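You operate a simulated robot arm through the tools that you are given. There is no shell and no other tool. Be economical: measure what you need, move in short steps, check, and stop when the job is done.

You run a simulated two-armed robot. Do the job below in one go: nothing can be reset, and whatever is moved stays where it is left.

Task
Put one of the banded black blocks from the teal bench top on the steel plate there. Put the wide blue tray on the green bench top away on the low shelf of the long steel bench. Push the blue rack drawer shut. Put two of the grey caps from the tall rack worktop on the large cream sheet. Fetch the white sleeve and set it on the tall rack worktop. Put the wide green tape roll on the white bench top away on the green bench top. Put the orange cube on top of the teal tin. Do these in any order. Set down upright: grey cap, orange cube.

The check looks at the end state, three seconds after you hand in, the way a careful person would. Anything else that was tipped, shoved, dropped, spilled or broken makes it a failure. Lids that push on must go on centred and level and be pressed home; caps that screw on are set level and turned clockwise until they are tight. Flat cloth is picked up by pressing the open fingertips on it (5 to 10 N) and closing them slowly along it; thin cloth reads only 2 to 8 mm in the jaws.

Robot
Two 7-joint arms with two-finger parallel grippers on one trunk, on a base that drives. Base frame: it is fixed to the floor where the robot stands at the start and does not move with it; the origin is under the middle of the robot, x ahead of it, y to its left, z up. Lengths are in m, angles in rad, forces in N, time in s.
The left shoulder is at the start at [0.08, 0.131, 0.947], the right one opposite. With the tool pointing down near the work surface each hand reaches from about 0.4 to 0.86 m from the robot's upright axis, wherever it stands, measured 20 degrees to its own side. Places, roughly: banded black block (6x3x3 cm) [0.7, 0.3, 0.9]; blue rack drawer [-0.7, -11, 0.8]; green bench top [0.3, -1.8, 0.9]; grey cap (6x7x9 cm) [-0.9, -10.4, 0.9]; large cream sheet (24x17x1 cm) [-1, -10.9, 0.9]; low shelf of the long steel bench [-2.3, -1.1, 0.4]; orange cube (5x5x5 cm) [1.8, -6.2, 0.9]; steel plate [0.75, 0.25, 0.75]; tall rack worktop [-0.8, -10.2, 0.9]; teal tin (8x8x8 cm) [-1, -7.8, 0.9]; white sleeve (4x4x5 cm) [-0.8, -7.5, 0.9]; wide blue tray (26x20x5 cm) [0.7, -0.8, 0.9]; wide green tape roll (6x6x4 cm) [-0.3, -5.2, 0.9]. Payload 1.57 kg a hand.
The TCP of each hand is the grasp point between the finger pads, 0.03 m short of the fingertips. In the tool frame z runs along the fingers and y along their closing line. Largest opening 0.11 m; finger width 0.024, thickness 0.012; the body of the gripper, 0.048 by 0.112 m, starts 0.078 m behind the TCP.
Orientation is that of the tool frame in the base frame, as [roll, pitch, yaw] about the fixed x, y, z axes, in that order (R = Rz(yaw) Ry(pitch) Rx(roll)). With the fingers straight down and closing along the base's y, the tool's x points along the base's -x, its y along +y and its z along -z.

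Tools
- The arms move only by the tool move_arm. It takes "left_motion", "right_motion" or both (then of equal length, played together; a hand with none holds still); each is a list of rows, each a list of 3 entries, a list of its own where there are three numbers: the shift along the tool's x, y, z in m, then the turn, a rotation vector about the tool's x, y, z in rad, then the opening, from 0 (shut) to 1 (fully open). In form: [[[tx, ty, tz], [ax, ay, az], grip], ...]. A call has 1 to 8 rows; each row is the pose to reach, as a shift and turn from the pose commanded when the call began, along the tool's axes at that moment. A row lasts 0.2 s, in which the tool goes at most 0.05 m and 0.15 rad; a call with a longer step from one row to the next is refused whole, and so is a gripper value outside its range. Where a pose cannot be reached the arm comes as near as it can. A force on the tool above 40 N (or 10 N above the force at the start of the call, whichever is more), or a blocked arm, ends the call early, and 0.2 s more pass. The fingers move at their own pace (about 0.108 m/s each) and stop on an object; they squeeze with about 21 N. The grip force told is the motor's: it shows also when the fingers shut on nothing. Time passes only in rows, and 0.2 s behind the last, so rows that repeat a pose let the fingers close. The reply holds the time, the measured pose of the TCP, the force on the tool along the base axes, the opening and the grip force, in the units named above and with some noise, with the torque about the TCP (base axes, N m) and any sound that the robot's microphone picked up, and new pictures: "views" is both (left out), scene, wrist or none (wrist: the cameras of the hands that moved).
- Cameras (640 x 400 px; columns grow to the right, rows downward): "scene" is now at [-0.0505, -0.0093, 1.4223]; the picture's right is [-0.12, -0.99, 0.00], its down [-0.54, 0.07, -0.84] and it looks along [0.84, -0.10, -0.54] (base axes); focal length 278 px, centre (320, 200). "left" rides on the left gripper at [0.07, -0.016, -0.141] in its tool frame; the picture's right is [0.23, 0.97, 0.00], its down [-0.86, 0.20, -0.48] and it looks along [-0.47, 0.11, 0.88] (tool axes); focal length 222 px, centre (320, 200). "right" rides on the right gripper at [0.07, 0.016, -0.141] in its tool frame; the picture's right is [-0.23, 0.97, 0.00], its down [-0.86, -0.20, -0.48] and it looks along [-0.47, -0.11, 0.88] (tool axes); focal length 222 px, centre (320, 200). There is no depth. A picture from a camera that has moved, and an enlarged one, comes with that camera's place and axes in the base frame and with its lens.
- drive_base(legs): drives the robot by 1 to 6 legs, each [ahead, left, turn to the left] in m, m and rad, along the robot's own axes; the way and the turn of a leg run together, so that a leg with both is an arc; at most 1.5 m and 3.142 rad a leg. The arms and the cameras ride along, it lands a little off, and it stops where it bumps. It gives what a move gives, and a new picture of the scene camera.
- head_to(pan, tilt): turns the head with the scene camera to pan (to the left, within 1.902 rad either way) and tilt (down, from -0.506 to 1.204), counted from straight ahead of the robot. It gives what a move gives, and a new picture of the scene camera.
- close_up(camera, box): a new picture of the part [left, top, right, bottom] of that camera's present view, enlarged. No time passes.
- close_job(): hands the job in; it is judged then, once.

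Go step by step. Nothing tells you exact positions but the pictures and the camera data: compare them with the known pose of the tool, close in by small moves and look again before you grip or let go. The budget is 217 turns and 260 pictures, counting those below and the enlarged ones. Unless the task says otherwise, let go and move clear before handing in, and close with one line.

The tools are called after "Request:" as name(argument=value, ...) on one line, values as JSON. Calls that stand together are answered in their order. move_arm: Moves the arms, as the interface text tells. Its arguments: {"type":"object","properties":{"left_motion":{"type":"array","items":{"type":"array"}},"right_motion":{"type":"array","items":{"type":"array"}},"views":{"type":"string","enum":["both","scene","wrist","none"]}},"required":[]} The other tools are called the same way: drive_base (legs) drives the base; head_to (pan, tilt) turns the head that bears the scene camera; close_up (camera, box) takes an enlarged picture of a part of a camera's view; close_job () hands the job in.

At the start:

```text
clock: 0.0
left_position: [0.5989, 0.1861, 1.1718]
left_tcp_rot: [3.141, 0.001, 3.141]
left_wrist_force: [-1.0, 0.4, 0.1]
left_moment: [0.01, -0.03, -0.03]
left_width: 0.11
left_finger_force: 0.0
right_position: [0.5344, -0.3668, 1.1875]
right_tcp_rot: [3.141, 0.001, -3.142]
right_wrist_force: [-0.1, 0.0, 0.8]
right_moment: [0.01, 0.01, 0.04]
right_width: 0.1101
right_finger_force: 0.0
robot x, y, heading: [0.0026, -0.0035, -0.001]
head pan, tilt: [-0.122, 0.571]
```

scene: 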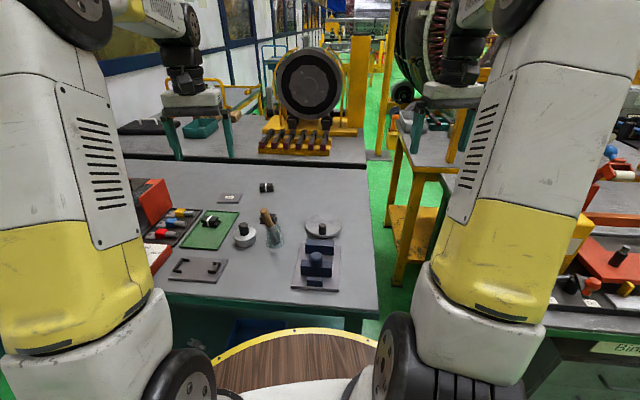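
right: 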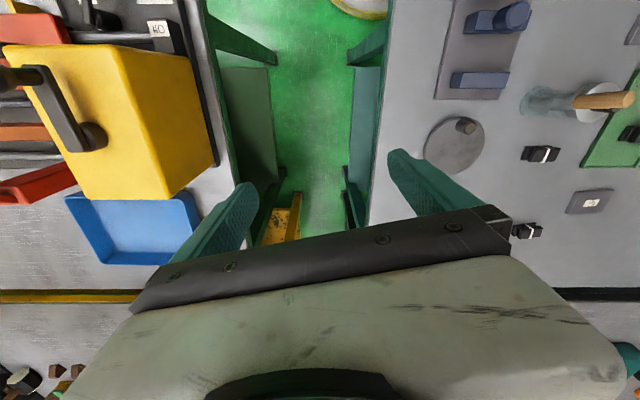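
left: 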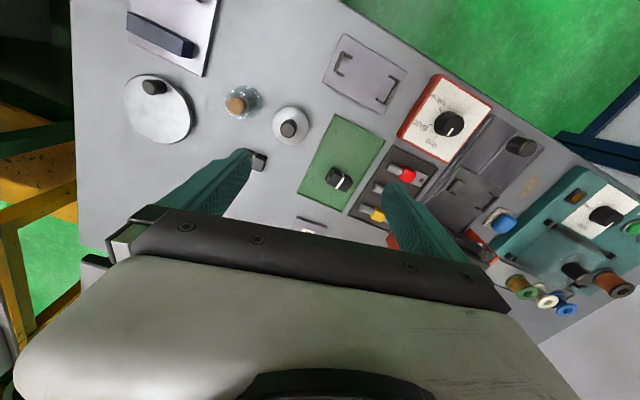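

I see a bench ahead with several small items: black banded blocks, a green mat, a small plate and others. I'll enlarge the view to tell them apart.

Request:
close_up(camera="scene", box=[130, 160, 370, 310])

Request:
close_up(camera="left", box=[100, 0, 500, 250])

```text
2.67 times, centred on (250, 235) of scene
camera zoom: at [-0.0505, -0.0093, 1.4223], right [-0.12, -0.99, 0.0], down [-0.54, 0.07, -0.84], along [0.84, -0.1, -0.54], focal length 742 px, centre (507, 107)
```

zoom: 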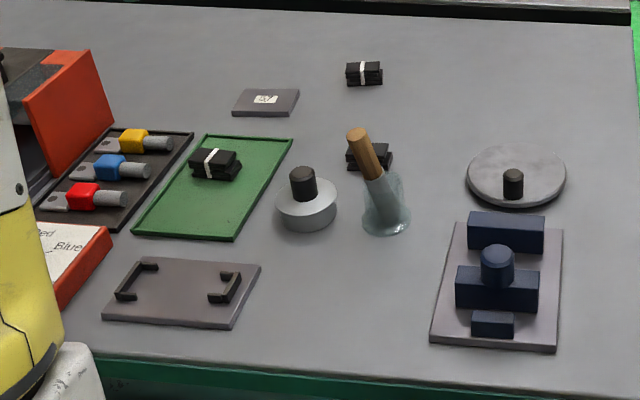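

```text
1.60 times, centred on (300, 125) of left
camera zoom: at [0.5302, 0.1701, 1.3144], right [-0.23, 0.97, 0.0], down [0.86, 0.2, 0.48], along [0.47, 0.11, -0.88], focal length 355 px, centre (352, 320)
```

zoom: 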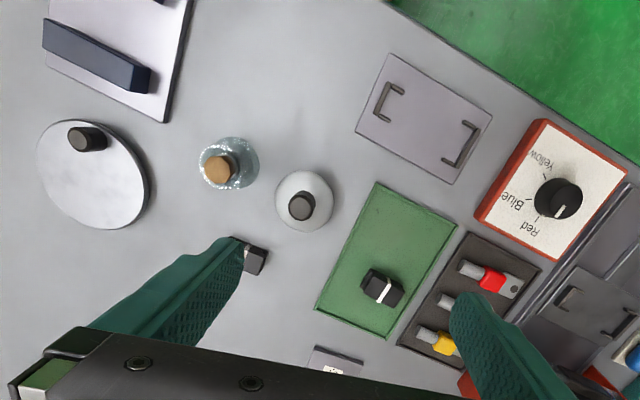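

Request:
close_up(camera="scene", box=[200, 170, 290, 226])

Request:
head_to(pan=0.35, tilt=0.75)

```text
7.11 times, centred on (245, 198) of scene
camera zoom: at [-0.0505, -0.0093, 1.4223], right [-0.12, -0.99, 0.0], down [-0.54, 0.07, -0.84], along [0.84, -0.1, -0.54], focal length 1978 px, centre (853, 214)
```

zoom: 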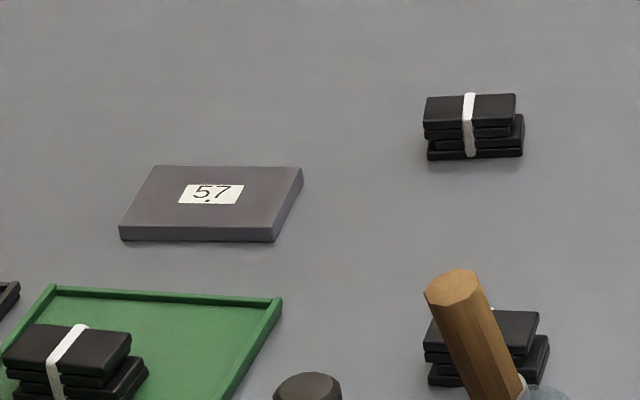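

```text
clock: 0.9
left_position: [0.5993, 0.1874, 1.1719]
left_tcp_rot: [-3.14, 0.001, -3.141]
left_wrist_force: [0.0, 0.1, -0.2]
left_moment: [0.0, -0.01, 0.01]
left_width: 0.1101
left_finger_force: 0.0
right_position: [0.5353, -0.3663, 1.1875]
right_tcp_rot: [-3.141, 0.0, -3.141]
right_wrist_force: [0.3, -1.1, -0.2]
right_moment: [0.01, 0.01, 0.0]
right_width: 0.1101
right_finger_force: 0.1
robot x, y, heading: [0.0039, 0.0019, -0.0]
head pan, tilt: [0.351, 0.75]
camera scene: at [-0.0613, 0.03, 1.4068], right [0.34, -0.94, 0.0], down [-0.64, -0.23, -0.73], along [0.69, 0.25, -0.68], focal length 278 px, centre (320, 200)
```

scene: 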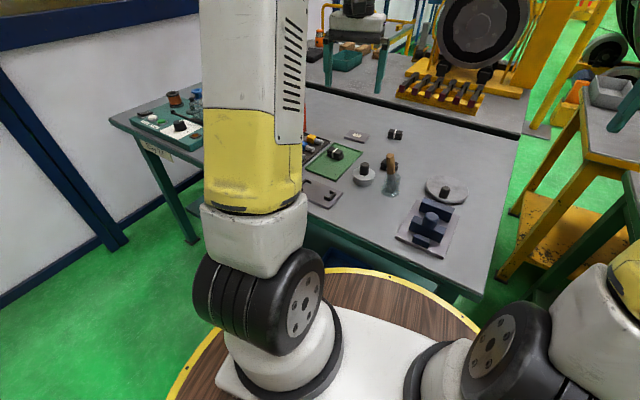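

Request:
head_to(pan=0.0, tilt=1.1)

```text
clock: 1.8
left_position: [0.5988, 0.1869, 1.172]
left_tcp_rot: [-3.141, -0.001, -3.141]
left_wrist_force: [0.2, -0.4, -0.1]
left_moment: [0.02, 0.01, -0.02]
left_width: 0.1099
left_finger_force: 0.1
right_position: [0.5341, -0.367, 1.188]
right_tcp_rot: [3.141, 0.001, -3.141]
right_wrist_force: [0.6, -0.3, 0.2]
right_moment: [0.02, -0.01, 0.0]
right_width: 0.1101
right_finger_force: 0.0
robot x, y, heading: [0.0016, -0.0008, -0.003]
head pan, tilt: [0.0, 1.1]
camera scene: at [-0.0759, 0.0016, 1.3811], right [0.0, -1.0, 0.0], down [-0.89, 0.0, -0.45], along [0.45, 0.0, -0.89], focal length 278 px, centre (320, 200)
```

scene: 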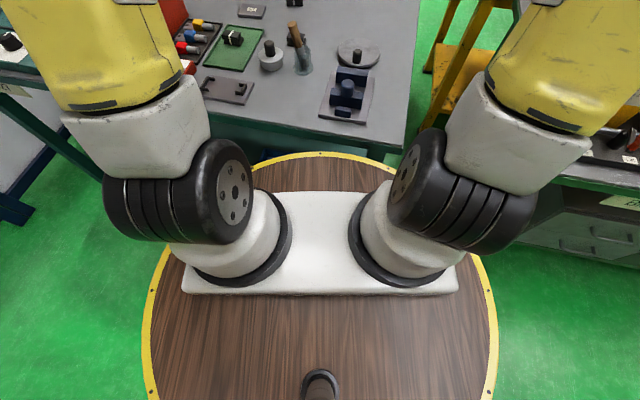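

The base disc sits clear of the bench edge, so I can drive slightly forward to bring the far block and the small "5.7" steel plate within reach.

Request:
drive_base(legs=[[0.12, 0, 0]])

Request:
head_to(pan=0.1, tilt=0.7)

Request:
close_up(camera="scene", box=[200, 80, 400, 205])

Request:
close_up(camera="left", box=[0, 0, 640, 400])

```text
clock: 3.0
left_position: [0.7215, 0.187, 1.1716]
left_tcp_rot: [3.141, 0.0, 3.141]
left_wrist_force: [1.1, -0.1, -0.5]
left_moment: [-0.01, -0.02, 0.0]
left_width: 0.1101
left_finger_force: 0.0
right_position: [0.657, -0.3665, 1.187]
right_tcp_rot: [-3.141, -0.001, -3.141]
right_wrist_force: [0.9, -0.5, -0.3]
right_moment: [0.0, -0.02, 0.0]
right_width: 0.1102
right_finger_force: 0.1
robot x, y, heading: [0.1192, -0.0028, -0.004]
head pan, tilt: [0.0, 1.1]
camera scene: at [0.046, 0.0017, 1.381], right [0.0, -1.0, 0.0], down [-0.89, 0.0, -0.45], along [0.45, 0.0, -0.89], focal length 278 px, centre (320, 200)
```

scene: 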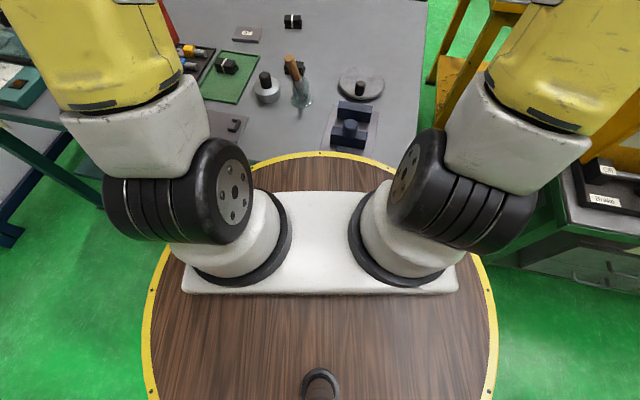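

```text
clock: 3.9
left_position: [0.7214, 0.1876, 1.1734]
left_tcp_rot: [-3.141, 0.002, 3.141]
left_wrist_force: [-0.1, 0.1, 0.2]
left_moment: [-0.02, -0.04, -0.02]
left_width: 0.1101
left_finger_force: 0.1
right_position: [0.6569, -0.3657, 1.1882]
right_tcp_rot: [3.141, 0.0, -3.141]
right_wrist_force: [-0.2, 0.7, -0.7]
right_moment: [-0.02, -0.01, 0.01]
right_width: 0.1101
right_finger_force: 0.1
robot x, y, heading: [0.1221, -0.0012, 0.002]
head pan, tilt: [0.099, 0.7]
camera scene: at [0.0674, 0.0101, 1.4109], right [0.1, -0.99, 0.0], down [-0.64, -0.06, -0.76], along [0.76, 0.08, -0.64], focal length 278 px, centre (320, 200)
```

scene: 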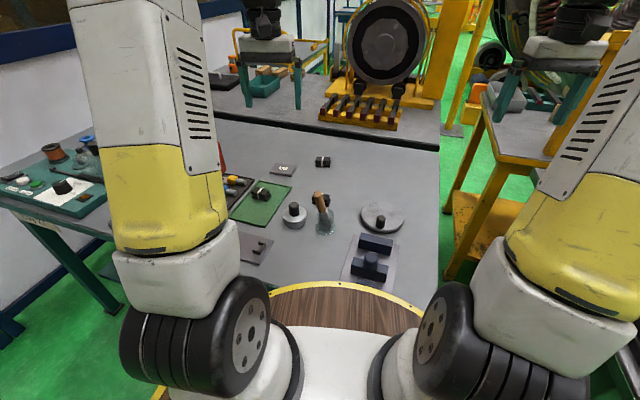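

```text
3.20 times, centred on (300, 142) of scene
camera zoom: at [0.0674, 0.0101, 1.4109], right [0.1, -0.99, 0.0], down [-0.64, -0.06, -0.76], along [0.76, 0.08, -0.64], focal length 890 px, centre (384, 384)
```

zoom: 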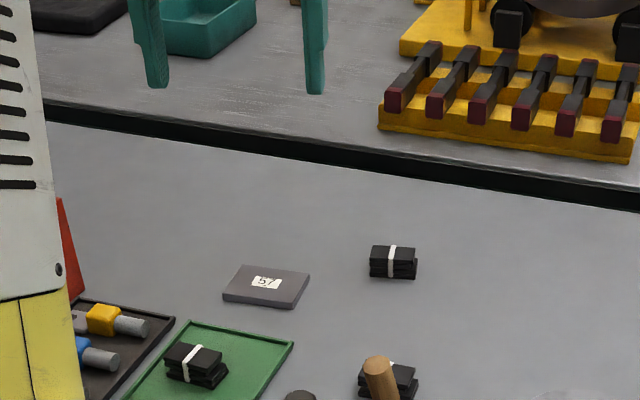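

```text
1.00 times, centred on (320, 200) of left (not enlarged: the box is as wide or as high as the picture)
camera zoom: at [0.6521, 0.1705, 1.3145], right [-0.23, 0.97, 0.0], down [0.85, 0.2, 0.48], along [0.47, 0.11, -0.88], focal length 222 px, centre (320, 200)
```

zoom: 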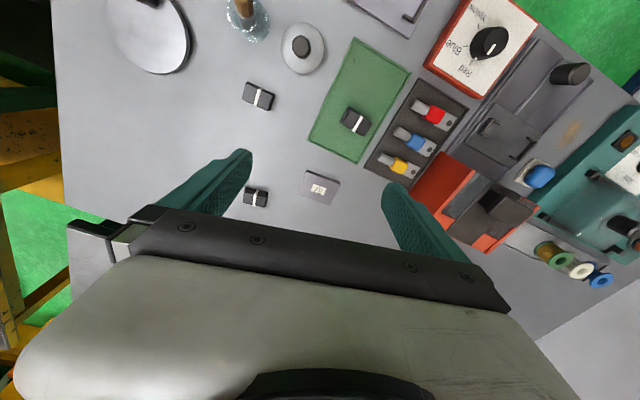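

The far block is at about (0.91, 0.086), long side along y, and the plate is at (0.87, 0.22). I'll move the left hand above the block and look again.

Request:
move_arm(left_motion=[[[-0.037, -0.02, 0.02], [0, 0, 0], 1], [[-0.074, -0.04, 0.04], [0, 0, 0], 1], [[-0.111, -0.06, 0.06], [0, 0, 0], 1], [[-0.148, -0.08, 0.08], [0, 0, 0], 1], [[-0.185, -0.1, 0.1], [0, 0, 0], 1], [[-0.185, -0.1, 0.14], [0, 0, 0], 1], [[-0.185, -0.1, 0.17], [0, 0, 0], 1]])

```text
clock: 5.5
left_position: [0.9061, 0.0886, 1.0027]
left_tcp_rot: [3.139, -0.001, -3.14]
left_wrist_force: [0.7, 0.0, 0.1]
left_moment: [0.0, 0.02, 0.0]
left_width: 0.1099
left_finger_force: 0.1
right_position: [0.6559, -0.366, 1.1883]
right_tcp_rot: [3.14, 0.0, -3.141]
right_wrist_force: [0.1, -0.4, 0.7]
right_moment: [0.02, 0.01, 0.0]
right_width: 0.1099
right_finger_force: 0.0
robot x, y, heading: [0.1224, -0.002, -0.001]
head pan, tilt: [0.099, 0.7]
camera scene: at [0.0675, 0.0101, 1.411], right [0.1, -0.99, 0.0], down [-0.64, -0.06, -0.76], along [0.76, 0.08, -0.64], focal length 278 px, centre (320, 200)
camera left: at [0.8373, 0.071, 1.1454], right [-0.23, 0.97, 0.0], down [0.86, 0.2, 0.48], along [0.47, 0.11, -0.88], focal length 222 px, centre (320, 200)
```

scene: 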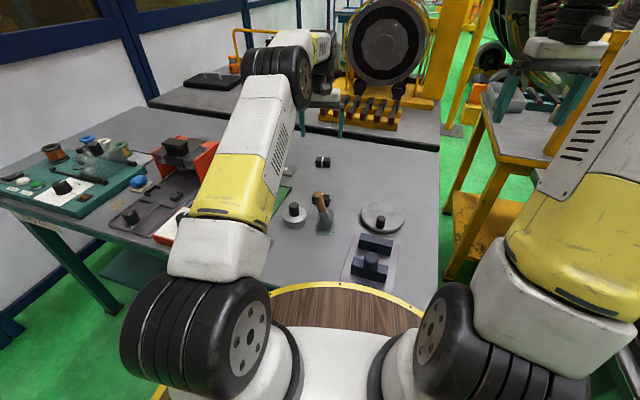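
left: 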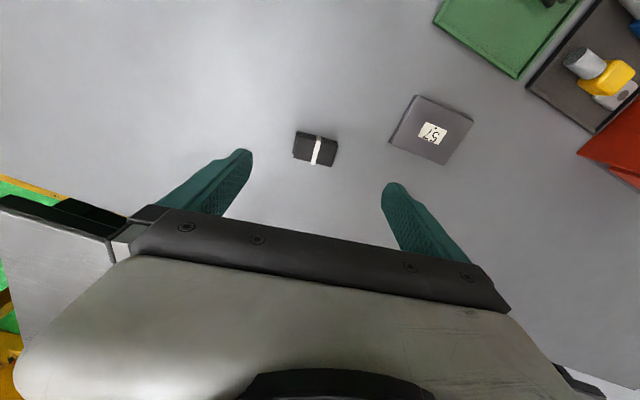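

Request:
move_arm(left_motion=[[[-0.004, -0.006, 0.04], [0, 0, 0], 1], [[-0.004, -0.006, 0.075], [0, 0, 0], 1], [[-0.004, -0.006, 0.095], [0, 0, 0], 1], [[-0.004, -0.006, 0.095], [0, 0, 0], 1]], views="both")

Request:
close_up(camera="scene", box=[260, 100, 380, 175])

```text
clock: 6.5
left_position: [0.9121, 0.0832, 0.9059]
left_tcp_rot: [-3.14, 0.0, 3.14]
left_wrist_force: [-0.1, 0.4, -0.1]
left_moment: [0.0, -0.02, -0.03]
left_width: 0.1101
left_finger_force: 0.1
right_position: [0.6561, -0.3656, 1.1886]
right_tcp_rot: [-3.141, 0.001, 3.141]
right_wrist_force: [-0.6, 0.5, -1.1]
right_moment: [0.01, 0.02, 0.04]
right_width: 0.1099
right_finger_force: 0.0
robot x, y, heading: [0.12, -0.0024, 0.003]
head pan, tilt: [0.099, 0.7]
camera scene: at [0.0673, 0.0101, 1.411], right [0.1, -0.99, 0.0], down [-0.64, -0.06, -0.76], along [0.76, 0.08, -0.64], focal length 278 px, centre (320, 200)
camera left: at [0.8411, 0.0659, 1.0484], right [-0.23, 0.97, 0.0], down [0.85, 0.2, 0.48], along [0.47, 0.11, -0.88], focal length 222 px, centre (320, 200)
```

scene: 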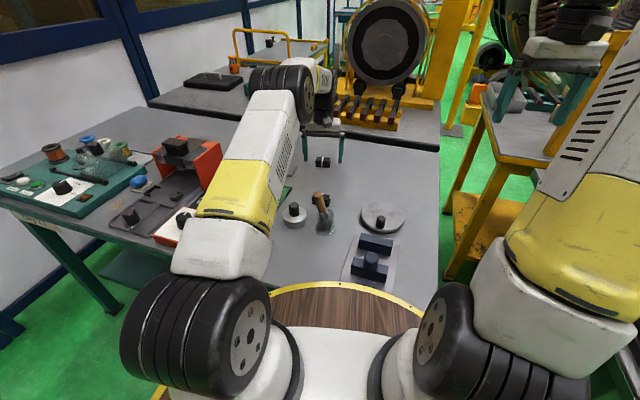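
left: 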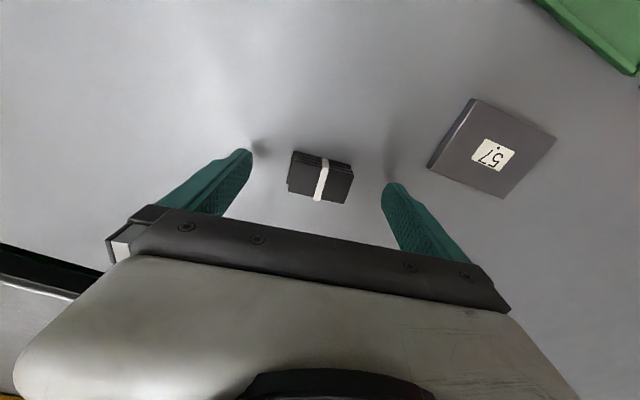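

```text
5.33 times, centred on (320, 138) of scene
camera zoom: at [0.0673, 0.0101, 1.411], right [0.1, -0.99, 0.0], down [-0.64, -0.06, -0.76], along [0.76, 0.08, -0.64], focal length 1483 px, centre (320, 533)
```

zoom: 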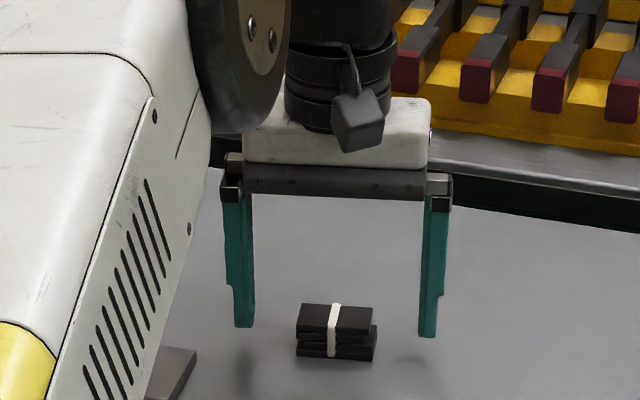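

Request:
move_arm(left_motion=[[[0, 0, 0.007], [0, 0, 0], 1], [[0, 0, 0.007], [0, 0, 0], 0.6], [[0, 0, 0.007], [0, 0, 0], 0.4], [[0, 0, 0.007], [0, 0, 0], 0.3], [[0, 0, 0.007], [0, 0, 0], 0.3]], views="wrist")

```text
clock: 7.7
left_position: [0.9101, 0.0833, 0.8983]
left_tcp_rot: [-3.141, 0.001, 3.141]
left_wrist_force: [0.2, -0.2, 0.2]
left_moment: [-0.01, 0.01, 0.02]
left_width: 0.0509
left_finger_force: 21.2
right_position: [0.6559, -0.3652, 1.1882]
right_tcp_rot: [3.141, 0.0, -3.14]
right_wrist_force: [0.1, -1.1, -0.6]
right_moment: [0.0, 0.0, 0.02]
right_width: 0.1098
right_finger_force: 0.0
robot x, y, heading: [0.1198, 0.0003, 0.002]
head pan, tilt: [0.099, 0.7]
camera left: at [0.8417, 0.0658, 1.0415], right [-0.23, 0.97, 0.0], down [0.85, 0.2, 0.48], along [0.47, 0.11, -0.88], focal length 222 px, centre (320, 200)
```

left: 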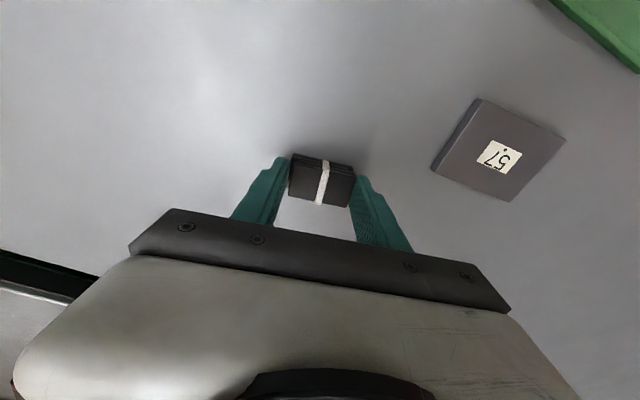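

Request:
move_arm(left_motion=[[[0, 0, -0.04], [0, 0, 0], 0.3], [[0.017, 0.043, -0.05], [0, 0, 0], 0.3], [[0.034, 0.086, -0.05], [0, 0, 0], 0.3], [[0.051, 0.129, -0.05], [0, 0, 0], 0.3], [[0.051, 0.129, -0.035], [0, 0, 0], 0.3], [[0.051, 0.129, -0.025], [0, 0, 0], 0.3]], views="both")

Request:
close_up(camera="scene", box=[240, 110, 360, 185])

```text
clock: 9.1
left_position: [0.86, 0.2102, 0.9249]
left_tcp_rot: [-3.141, -0.001, -3.14]
left_wrist_force: [-1.2, 0.7, -1.8]
left_moment: [-0.01, -0.01, -0.02]
left_width: 0.0513
left_finger_force: 21.1
right_position: [0.6569, -0.3659, 1.1872]
right_tcp_rot: [3.141, 0.0, -3.14]
right_wrist_force: [0.6, -0.3, -0.1]
right_moment: [-0.03, 0.0, -0.03]
right_width: 0.1101
right_finger_force: 0.1
robot x, y, heading: [0.1204, -0.0008, 0.002]
head pan, tilt: [0.099, 0.7]
camera scene: at [0.0673, 0.0102, 1.411], right [0.1, -0.99, 0.0], down [-0.64, -0.06, -0.76], along [0.76, 0.08, -0.64], focal length 278 px, centre (320, 200)
camera left: at [0.7905, 0.1932, 1.0665], right [-0.23, 0.97, 0.0], down [0.85, 0.2, 0.48], along [0.47, 0.11, -0.88], focal length 222 px, centre (320, 200)
```

scene: 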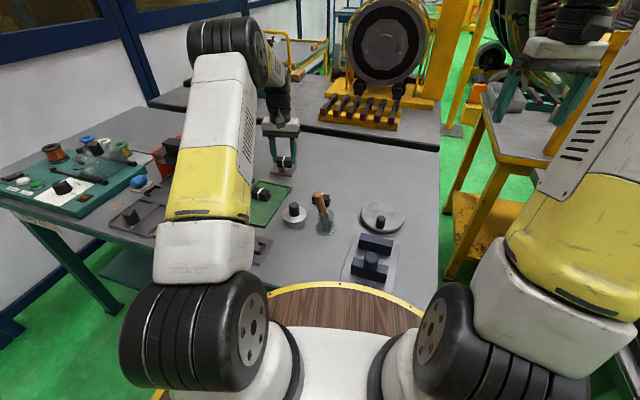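
left: 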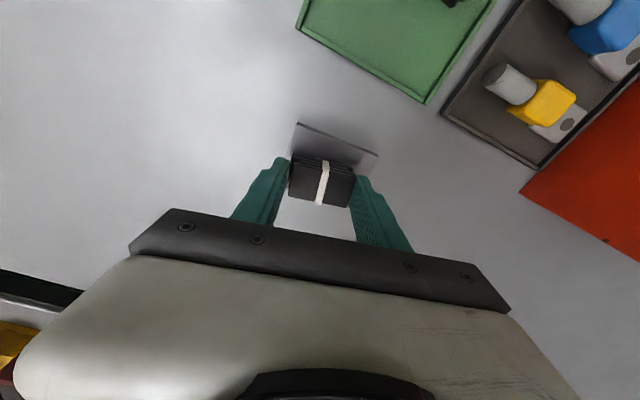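

```text
5.33 times, centred on (300, 148) of scene
camera zoom: at [0.0673, 0.0102, 1.411], right [0.1, -0.99, 0.0], down [-0.64, -0.06, -0.76], along [0.76, 0.08, -0.64], focal length 1483 px, centre (427, 480)
```

zoom: 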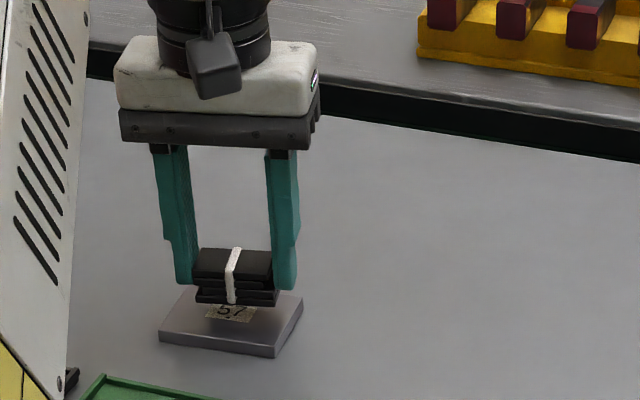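

Request:
move_arm(left_motion=[[[0, 0, 0.008], [0, 0, 0], 0.3], [[0, 0, 0.011], [0, 0, 0], 0.3], [[0, 0, 0.013], [0, 0, 0], 0.3], [[0, 0, 0.015], [0, 0, 0], 0.3]], views="none")

Request:
close_up(camera="scene", box=[240, 125, 336, 185])

```text
clock: 10.1
left_position: [0.8586, 0.2112, 0.9086]
left_tcp_rot: [-3.141, -0.001, 3.14]
left_wrist_force: [-0.7, 0.9, 1.0]
left_moment: [-0.03, 0.05, 0.01]
left_width: 0.0511
left_finger_force: 20.9
right_position: [0.6567, -0.3657, 1.1879]
right_tcp_rot: [-3.141, 0.001, 3.141]
right_wrist_force: [0.1, -0.3, 0.2]
right_moment: [0.05, -0.01, 0.03]
right_width: 0.1101
right_finger_force: 0.0
robot x, y, heading: [0.1189, 0.0014, -0.001]
head pan, tilt: [0.099, 0.7]
```

```text
6.67 times, centred on (288, 155) of scene
camera zoom: at [0.0673, 0.0102, 1.411], right [0.1, -0.99, 0.0], down [-0.64, -0.06, -0.76], along [0.76, 0.08, -0.64], focal length 1854 px, centre (533, 500)
```

zoom: 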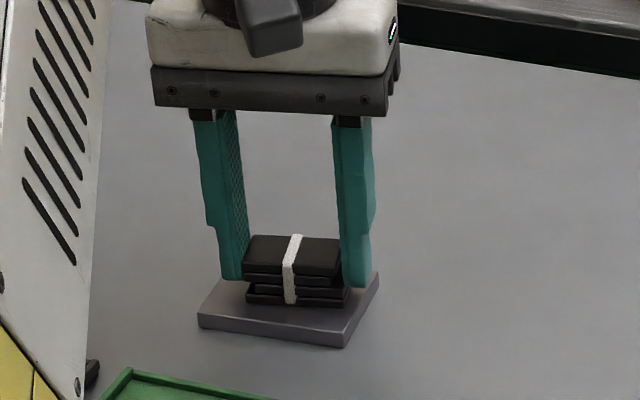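

Request:
move_arm(left_motion=[[[0, 0, 0.001], [0, 0, 0], 0.3], [[0, 0, 0.002], [0, 0, 0], 0.3]], views="none")

```text
clock: 10.7
left_position: [0.8598, 0.211, 0.9076]
left_tcp_rot: [-3.141, 0.004, 3.141]
left_wrist_force: [-0.2, 1.5, 10.0]
left_moment: [0.03, 0.05, 0.01]
left_width: 0.0511
left_finger_force: 21.0
right_position: [0.6561, -0.3655, 1.1872]
right_tcp_rot: [3.141, 0.0, 3.139]
right_wrist_force: [-0.1, -0.3, -0.3]
right_moment: [0.02, -0.02, 0.02]
right_width: 0.1101
right_finger_force: 0.1
robot x, y, heading: [0.1244, 0.0017, -0.001]
head pan, tilt: [0.099, 0.7]
```

Request:
move_arm(left_motion=[[[0, 0, 0.0], [0, 0, 0], 0.7], [[0, 0, 0.0], [0, 0, 0], 1], [[0, 0, -0.03], [0, 0, 0], 1], [[0, 0, -0.08], [0, 0, 0], 1], [[0.03, 0, -0.12], [0, 0, 0], 1], [[0.06, 0, -0.16], [0, 0, 0], 1], [[0.09, 0, -0.2], [0, 0, 0], 1], [[0.12, 0, -0.24], [0, 0, 0], 1]], views="both")

Request:
close_up(camera="scene", box=[240, 125, 336, 185])

```text
clock: 12.5
left_position: [0.7398, 0.2082, 1.1478]
left_tcp_rot: [-3.141, -0.003, 3.139]
left_wrist_force: [0.1, -0.3, 0.1]
left_moment: [0.01, 0.08, 0.0]
left_width: 0.11
left_finger_force: 0.0
right_position: [0.656, -0.3668, 1.1866]
right_tcp_rot: [-3.141, 0.0, 3.14]
right_wrist_force: [0.4, 0.2, 0.2]
right_moment: [0.0, 0.04, -0.01]
right_width: 0.1102
right_finger_force: 0.1
robot x, y, heading: [0.1198, 0.0025, -0.0]
head pan, tilt: [0.099, 0.7]
camera scene: at [0.068, 0.0103, 1.411], right [0.1, -0.99, 0.0], down [-0.64, -0.06, -0.76], along [0.76, 0.08, -0.64], focal length 278 px, centre (320, 200)
camera left: at [0.6706, 0.191, 1.2903], right [-0.23, 0.97, 0.0], down [0.86, 0.2, 0.48], along [0.46, 0.11, -0.88], focal length 222 px, centre (320, 200)
```

scene: 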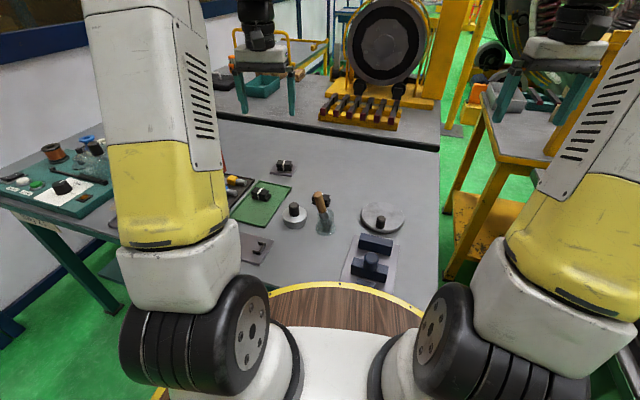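
left: 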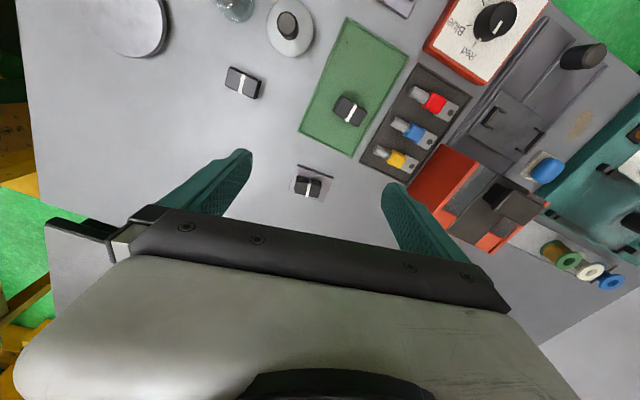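

```text
6.67 times, centred on (288, 155) of scene
camera zoom: at [0.068, 0.0103, 1.411], right [0.1, -0.99, 0.0], down [-0.64, -0.06, -0.76], along [0.76, 0.08, -0.64], focal length 1854 px, centre (533, 500)
```

zoom: 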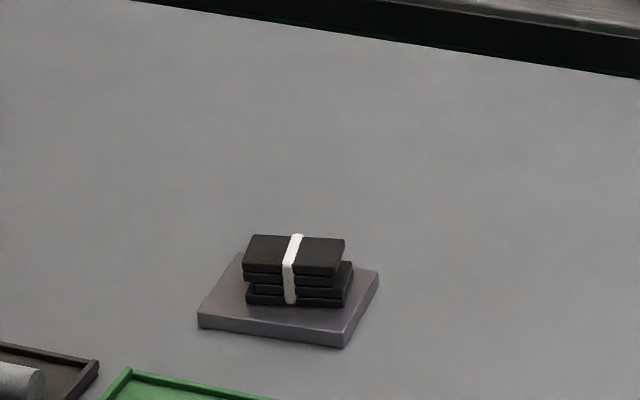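

First block is done. I'll back away from the bench, then look right toward the green bench.

Request:
drive_base(legs=[[-0.35, 0, 0]])

Request:
head_to(pan=-1.2, tilt=0.5)

Request:
head_to(pan=-1.9, tilt=0.35)

```text
clock: 14.8
left_position: [0.3882, 0.205, 1.1476]
left_tcp_rot: [-3.14, 0.001, 3.136]
left_wrist_force: [-0.1, 0.1, -0.3]
left_moment: [0.01, -0.01, -0.03]
left_width: 0.1104
left_finger_force: 0.2
right_position: [0.3015, -0.3684, 1.1888]
right_tcp_rot: [-3.141, -0.001, 3.137]
right_wrist_force: [0.7, 0.0, -0.1]
right_moment: [0.0, -0.03, -0.01]
right_width: 0.1098
right_finger_force: 0.1
robot x, y, heading: [-0.2313, -0.0042, -0.002]
head pan, tilt: [0.099, 0.7]
camera scene: at [-0.2856, 0.0111, 1.411], right [0.09, -1.0, 0.0], down [-0.64, -0.06, -0.76], along [0.76, 0.07, -0.64], focal length 278 px, centre (320, 200)
```

scene: 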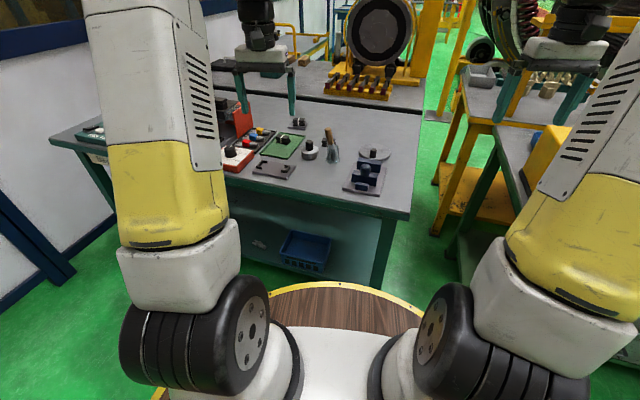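

```text
clock: 16.2
left_position: [0.3875, 0.2058, 1.1483]
left_tcp_rot: [3.142, 0.0, 3.136]
left_wrist_force: [-0.4, 0.1, 0.3]
left_moment: [0.01, 0.02, 0.01]
left_width: 0.1101
left_finger_force: 0.0
right_position: [0.3011, -0.3679, 1.1861]
right_tcp_rot: [-3.14, -0.002, 3.137]
right_wrist_force: [-0.7, 0.6, -0.2]
right_moment: [0.0, 0.0, 0.04]
right_width: 0.1099
right_finger_force: 0.0
robot x, y, heading: [-0.2335, 0.003, -0.004]
head pan, tilt: [-1.201, 0.499]
camera scene: at [-0.3377, -0.0819, 1.4287], right [-0.93, -0.36, 0.0], down [-0.17, 0.45, -0.88], along [0.31, -0.82, -0.48], focal length 278 px, centre (320, 200)
```

scene: 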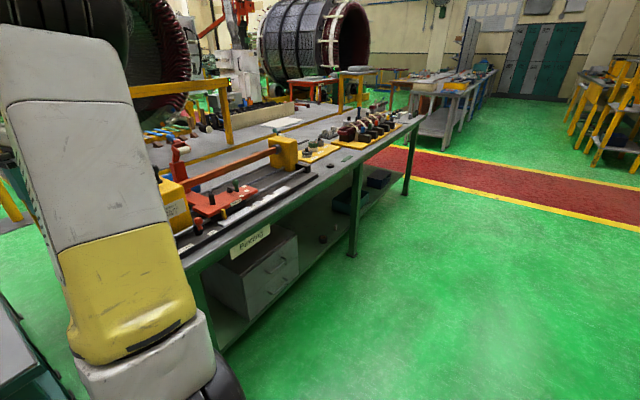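

```text
clock: 17.3
left_position: [0.3879, 0.2053, 1.1477]
left_tcp_rot: [-3.141, 0.0, 3.136]
left_wrist_force: [-0.1, 0.3, -0.3]
left_moment: [0.01, -0.01, -0.01]
left_width: 0.1103
left_finger_force: 0.1
right_position: [0.3005, -0.3687, 1.188]
right_tcp_rot: [3.14, 0.0, 3.137]
right_wrist_force: [-0.2, -0.4, 1.1]
right_moment: [-0.01, -0.02, 0.0]
right_width: 0.11
right_finger_force: 0.1
robot x, y, heading: [-0.2327, -0.0013, -0.005]
head pan, tilt: [-1.901, 0.351]
camera scene: at [-0.4007, -0.0849, 1.4424], right [-0.94, 0.33, 0.0], down [0.11, 0.32, -0.94], along [-0.31, -0.89, -0.34], focal length 278 px, centre (320, 200)
```

scene: 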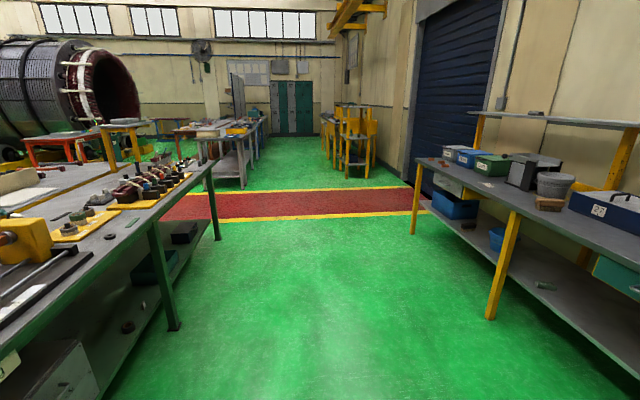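

The bench on my right is the green bench with the tray, and the yellow-legged one behind is likely the long steel bench. I'll look closer at the tray area.

Request:
head_to(pan=-0.75, tilt=0.5)

Request:
close_up(camera="right", box=[0, 0, 640, 400])

```text
clock: 18.7
left_position: [0.3867, 0.2046, 1.1484]
left_tcp_rot: [-3.141, 0.0, 3.138]
left_wrist_force: [0.3, 0.2, 0.0]
left_moment: [-0.03, 0.0, 0.04]
left_width: 0.1099
left_finger_force: 0.0
right_position: [0.3012, -0.3681, 1.1886]
right_tcp_rot: [-3.142, 0.0, 3.136]
right_wrist_force: [0.1, -0.5, -0.1]
right_moment: [0.01, -0.01, 0.0]
right_width: 0.1103
right_finger_force: 0.0
robot x, y, heading: [-0.2305, 0.001, -0.003]
head pan, tilt: [-0.75, 0.499]
camera scene: at [-0.304, -0.0593, 1.4287], right [-0.69, -0.73, 0.0], down [-0.35, 0.33, -0.88], along [0.64, -0.6, -0.48], focal length 278 px, centre (320, 200)
```

scene: 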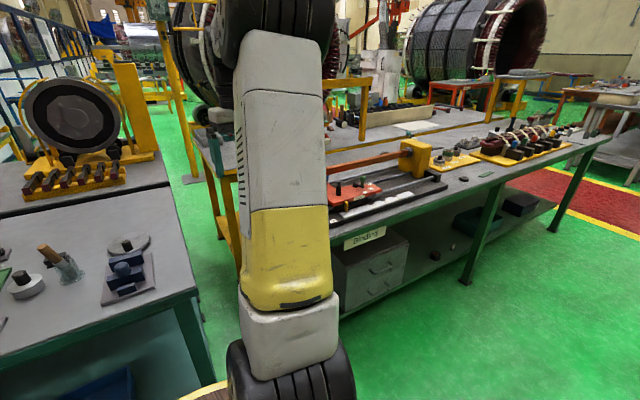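

```text
1.00 times, centred on (320, 200) of right (not enlarged: the box is as wide or as high as the picture)
camera zoom: at [0.2316, -0.3512, 1.3292], right [0.23, 0.97, 0.0], down [0.85, -0.2, 0.48], along [0.47, -0.11, -0.88], focal length 222 px, centre (320, 200)
```

zoom: 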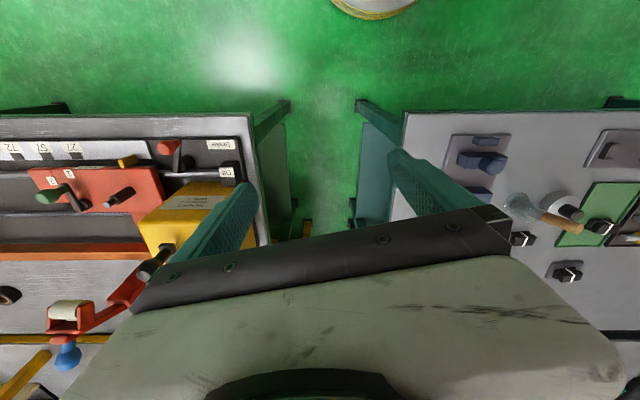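

Request:
move_arm(left_motion=[[[0, 0, -0.05], [0, 0, 0], 1], [[0.04, 0, -0.08], [0, 0, 0], 1], [[0.08, 0, -0.1], [0, 0, 0], 1], [[0.1, 0, -0.13], [0, 0, 0], 1]], right_motion=[[[0, 0, -0.05], [0, 0, 0], 1], [[0.03, 0, -0.08], [0, 0, 0], 1], [[0.06, 0, -0.1], [0, 0, 0], 1], [[0.08, 0, -0.12], [0, 0, 0], 1]], views="none")

Request:
drive_base(legs=[[-0.05, -0.55, 0], [0, 0, -0.25]])

Request:
head_to(pan=0.1, tilt=0.65)

```text
clock: 19.7
left_position: [0.286, 0.2054, 1.281]
left_tcp_rot: [-3.14, -0.001, 3.137]
left_wrist_force: [-0.3, -0.9, -0.2]
left_moment: [-0.01, 0.03, -0.02]
left_width: 0.1099
left_finger_force: 0.1
right_position: [0.221, -0.3675, 1.3075]
right_tcp_rot: [-3.141, 0.0, 3.137]
right_wrist_force: [-0.2, -0.9, -0.3]
right_moment: [0.0, 0.04, -0.01]
right_width: 0.1099
right_finger_force: 0.1
robot x, y, heading: [-0.2316, -0.004, -0.005]
head pan, tilt: [-0.75, 0.499]
```

```text
clock: 23.7
left_position: [0.2695, -0.4798, 1.2782]
left_tcp_rot: [-3.142, 0.001, 2.901]
left_wrist_force: [0.1, -0.5, -0.6]
left_moment: [-0.01, 0.0, -0.01]
left_width: 0.1098
left_finger_force: 0.1
right_position: [0.0713, -1.0215, 1.3077]
right_tcp_rot: [3.141, 0.001, 2.902]
right_wrist_force: [0.6, -0.9, 0.4]
right_moment: [0.02, -0.01, 0.05]
right_width: 0.1099
right_finger_force: 0.1
robot x, y, heading: [-0.2824, -0.5607, -0.245]
head pan, tilt: [-0.75, 0.499]
camera scene: at [-0.3676, -0.5984, 1.4287], right [-0.84, -0.55, 0.0], down [-0.26, 0.4, -0.88], along [0.48, -0.73, -0.48], focal length 278 px, centre (320, 200)
```

scene: 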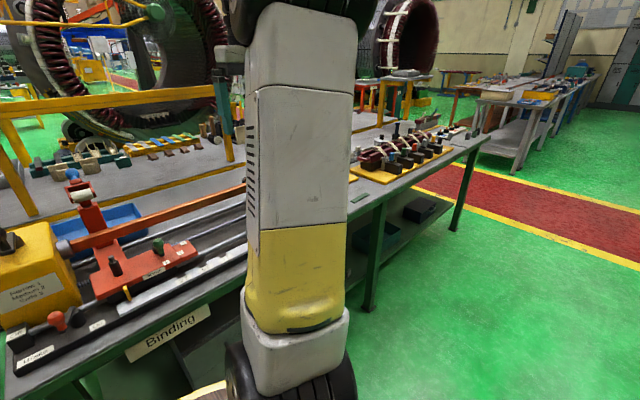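

```text
clock: 24.9
left_position: [0.269, -0.4798, 1.2792]
left_tcp_rot: [-3.141, 0.002, 2.902]
left_wrist_force: [0.4, 0.7, 0.0]
left_moment: [0.0, 0.02, 0.01]
left_width: 0.1099
left_finger_force: 0.0
right_position: [0.0717, -1.0218, 1.3068]
right_tcp_rot: [3.14, 0.0, 2.899]
right_wrist_force: [1.2, 1.0, 0.2]
right_moment: [-0.02, -0.02, -0.01]
right_width: 0.1101
right_finger_force: 0.0
robot x, y, heading: [-0.2809, -0.5617, -0.242]
head pan, tilt: [0.099, 0.649]
camera scene: at [-0.3315, -0.5347, 1.4154], right [-0.14, -0.99, 0.0], down [-0.6, 0.09, -0.8], along [0.79, -0.11, -0.6], focal length 278 px, centre (320, 200)
```

scene: 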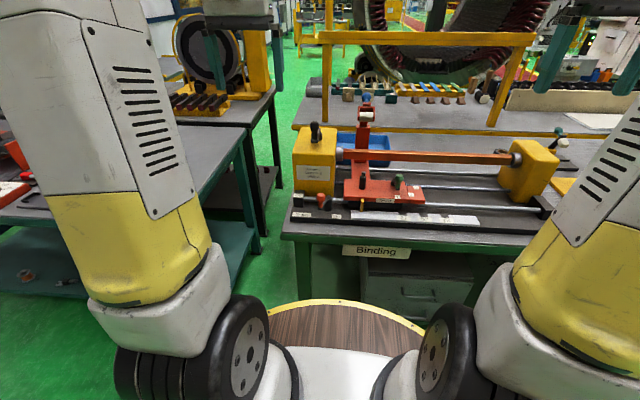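

The tray lies behind the binding machine. I'll move up to the bench and look down on it with the left wrist camera.

Request:
drive_base(legs=[[0.13, -0.05, 0]])

Request:
move_arm(left_motion=[[[-0.05, 0, 0], [0, 0, 0], 1], [[-0.1, -0.0, 0], [0, 0, 0], 1], [[-0.15, -0.0, 0], [0, 0, 0], 1], [[-0.19, -0.0, 0], [0, 0, 0], 1]])

```text
clock: 26.2
left_position: [0.3823, -0.5571, 1.2797]
left_tcp_rot: [-3.142, 0.0, 2.902]
left_wrist_force: [0.1, 0.5, -0.6]
left_moment: [0.0, 0.0, 0.01]
left_width: 0.1098
left_finger_force: 0.1
right_position: [0.1857, -1.0989, 1.3075]
right_tcp_rot: [3.141, 0.0, 2.902]
right_wrist_force: [-0.4, -0.5, 0.1]
right_moment: [-0.01, -0.02, 0.04]
right_width: 0.11
right_finger_force: 0.0
robot x, y, heading: [-0.1703, -0.6334, -0.238]
head pan, tilt: [0.099, 0.649]
camera scene: at [-0.2182, -0.6134, 1.4153], right [-0.14, -0.99, 0.0], down [-0.6, 0.08, -0.8], along [0.79, -0.11, -0.6], focal length 278 px, centre (320, 200)
```

scene: 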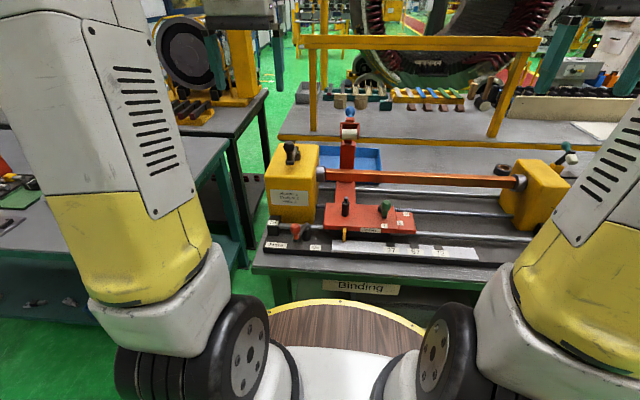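

```text
clock: 27.2
left_position: [0.5457, -0.5954, 1.2786]
left_tcp_rot: [3.141, -0.001, 2.903]
left_wrist_force: [0.3, 0.5, -0.2]
left_moment: [0.0, -0.01, 0.0]
left_width: 0.1101
left_finger_force: 0.2
left hand out of reach, approached as far as the arm can: row 4
right_position: [0.1853, -1.0994, 1.3084]
right_tcp_rot: [3.141, 0.0, 2.903]
right_wrist_force: [0.7, 0.2, 0.7]
right_moment: [-0.02, 0.03, -0.04]
right_width: 0.1102
right_finger_force: 0.1
robot x, y, heading: [-0.1664, -0.6342, -0.24]
head pan, tilt: [0.099, 0.649]
camera scene: at [-0.2184, -0.6133, 1.4153], right [-0.14, -0.99, 0.0], down [-0.6, 0.08, -0.8], along [0.79, -0.11, -0.6], focal length 278 px, centre (320, 200)
camera left: at [0.4744, -0.5951, 1.4216], right [0.01, 1.0, 0.0], down [0.88, -0.01, 0.48], along [0.48, 0.0, -0.88], focal length 222 px, centre (320, 200)
```

scene: 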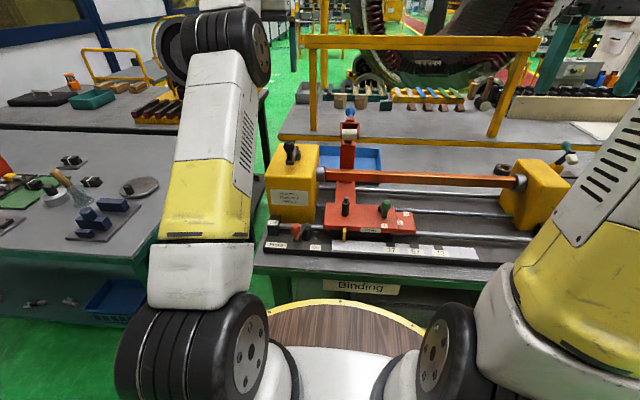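
left: 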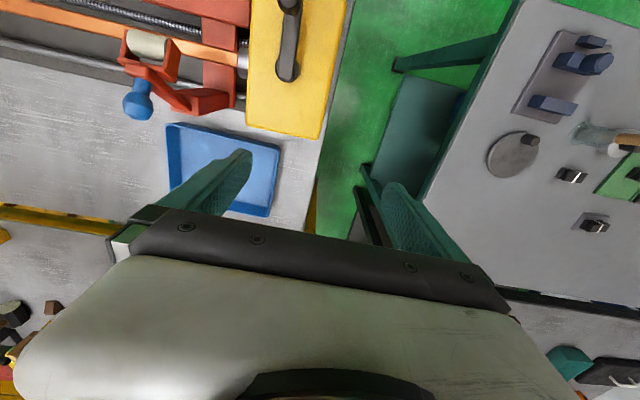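

The tray spans about (0.555,-0.92) to (0.80,-0.73), aligned with the bench. I'll take it by both side walls with the tools tilted 35° forward, so it can later go in under the steel bench top. Left hand goes first.

Request:
move_arm(left_motion=[[[0.02, -0.01, 0.03], [0, -0.12, 0], 1], [[0, -0.03, 0.07], [0, -0.24, 0], 1], [[-0.03, -0.05, 0.1], [0, -0.36, 0], 1], [[-0.07, -0.07, 0.12], [0, -0.48, 0], 1], [[-0.11, -0.07, 0.14], [0, -0.61, 0], 1], [[-0.15, -0.07, 0.15], [0, -0.61, 0], 1], [[-0.15, -0.07, 0.15], [0, -0.61, 0], 1]], right_motion=[[[-0.045, 0, 0], [0, -0.12, 0], 1], [[-0.09, 0, 0], [0, -0.24, 0], 1], [[-0.135, 0, 0], [0, -0.36, 0], 1], [[-0.18, 0, 0], [0, -0.48, 0], 1], [[-0.225, 0, 0.0], [0, -0.61, 0], 1], [[-0.27, 0.01, 0.01], [0, -0.61, 0], 1], [[-0.315, 0.02, 0.02], [0, -0.61, 0], 1], [[-0.355, 0.04, 0.03], [0, -0.61, 0], 1]], views="none")

```text
refused: give rows for one hand, or as many for the one as for the other
```

Request:
move_arm(left_motion=[[[0.02, -0.01, 0.03], [0, -0.12, 0], 1], [[0, -0.03, 0.07], [0, -0.24, 0], 1], [[-0.03, -0.05, 0.1], [0, -0.36, 0], 1], [[-0.07, -0.07, 0.12], [0, -0.48, 0], 1], [[-0.11, -0.07, 0.14], [0, -0.61, 0], 1], [[-0.15, -0.07, 0.15], [0, -0.61, 0], 1], [[-0.15, -0.07, 0.15], [0, -0.61, 0], 1], [[-0.15, -0.07, 0.15], [0, -0.61, 0], 1]], right_motion=[[[-0.045, 0, 0], [0, -0.12, 0], 1], [[-0.09, 0, 0], [0, -0.24, 0], 1], [[-0.135, 0, 0], [0, -0.36, 0], 1], [[-0.18, 0, 0], [0, -0.48, 0], 1], [[-0.225, 0, 0.0], [0, -0.61, 0], 1], [[-0.27, 0.01, 0.01], [0, -0.61, 0], 1], [[-0.315, 0.02, 0.02], [0, -0.61, 0], 1], [[-0.355, 0.04, 0.03], [0, -0.61, 0], 1]], views="both")

```text
clock: 29.0
left_position: [0.6757, -0.7006, 1.1269]
left_tcp_rot: [-3.141, 0.61, 2.901]
left_wrist_force: [-0.5, 0.1, 0.3]
left_moment: [0.05, -0.03, -0.01]
left_width: 0.1101
left_finger_force: 0.1
right_position: [0.5385, -1.1437, 1.2752]
right_tcp_rot: [3.141, 0.611, 2.9]
right_wrist_force: [0.3, -0.1, -0.1]
right_moment: [0.0, -0.03, 0.0]
right_width: 0.1098
right_finger_force: 0.1
robot x, y, heading: [-0.1675, -0.6354, -0.239]
head pan, tilt: [0.099, 0.649]
camera scene: at [-0.2184, -0.6136, 1.4153], right [-0.14, -0.99, 0.0], down [-0.6, 0.08, -0.8], along [0.79, -0.11, -0.6], focal length 278 px, centre (320, 200)
camera right: at [0.4064, -1.0956, 1.3514], right [0.41, 0.9, 0.13], down [0.37, -0.3, 0.88], along [0.83, -0.32, -0.45], focal length 222 px, centre (320, 200)
camera left: at [0.5381, -0.6832, 1.2041], right [0.05, 0.99, -0.13], down [0.46, 0.09, 0.88], along [0.89, -0.1, -0.45], focal length 222 px, centre (320, 200)
```

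scene: 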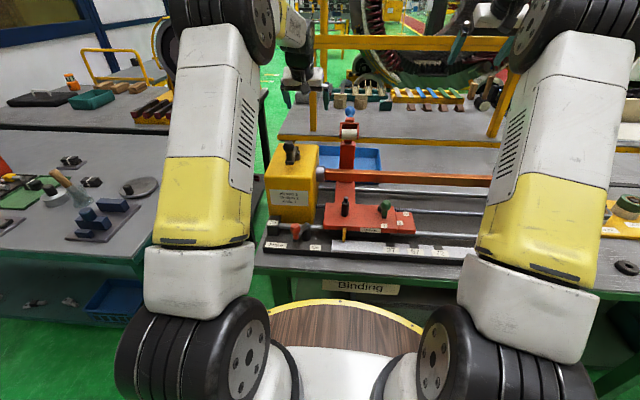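
right: 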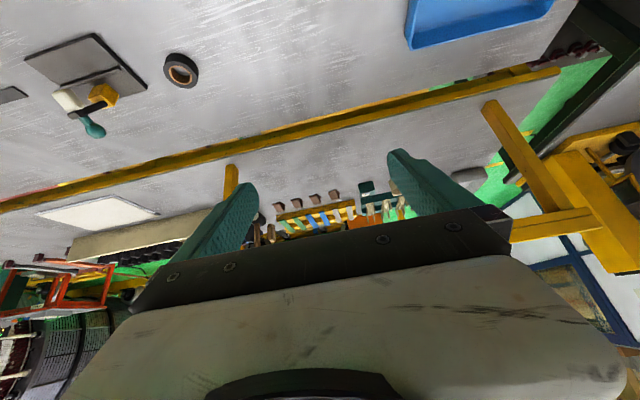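
left: 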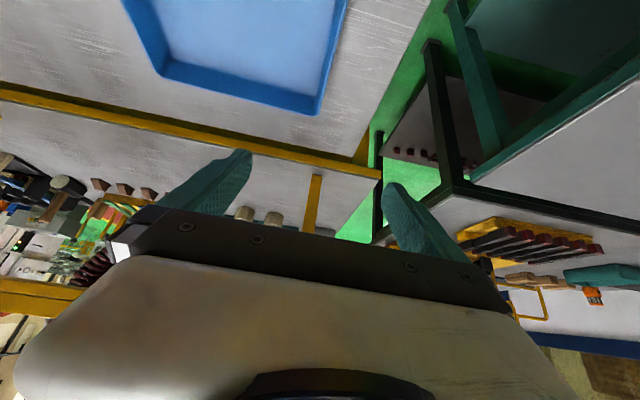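

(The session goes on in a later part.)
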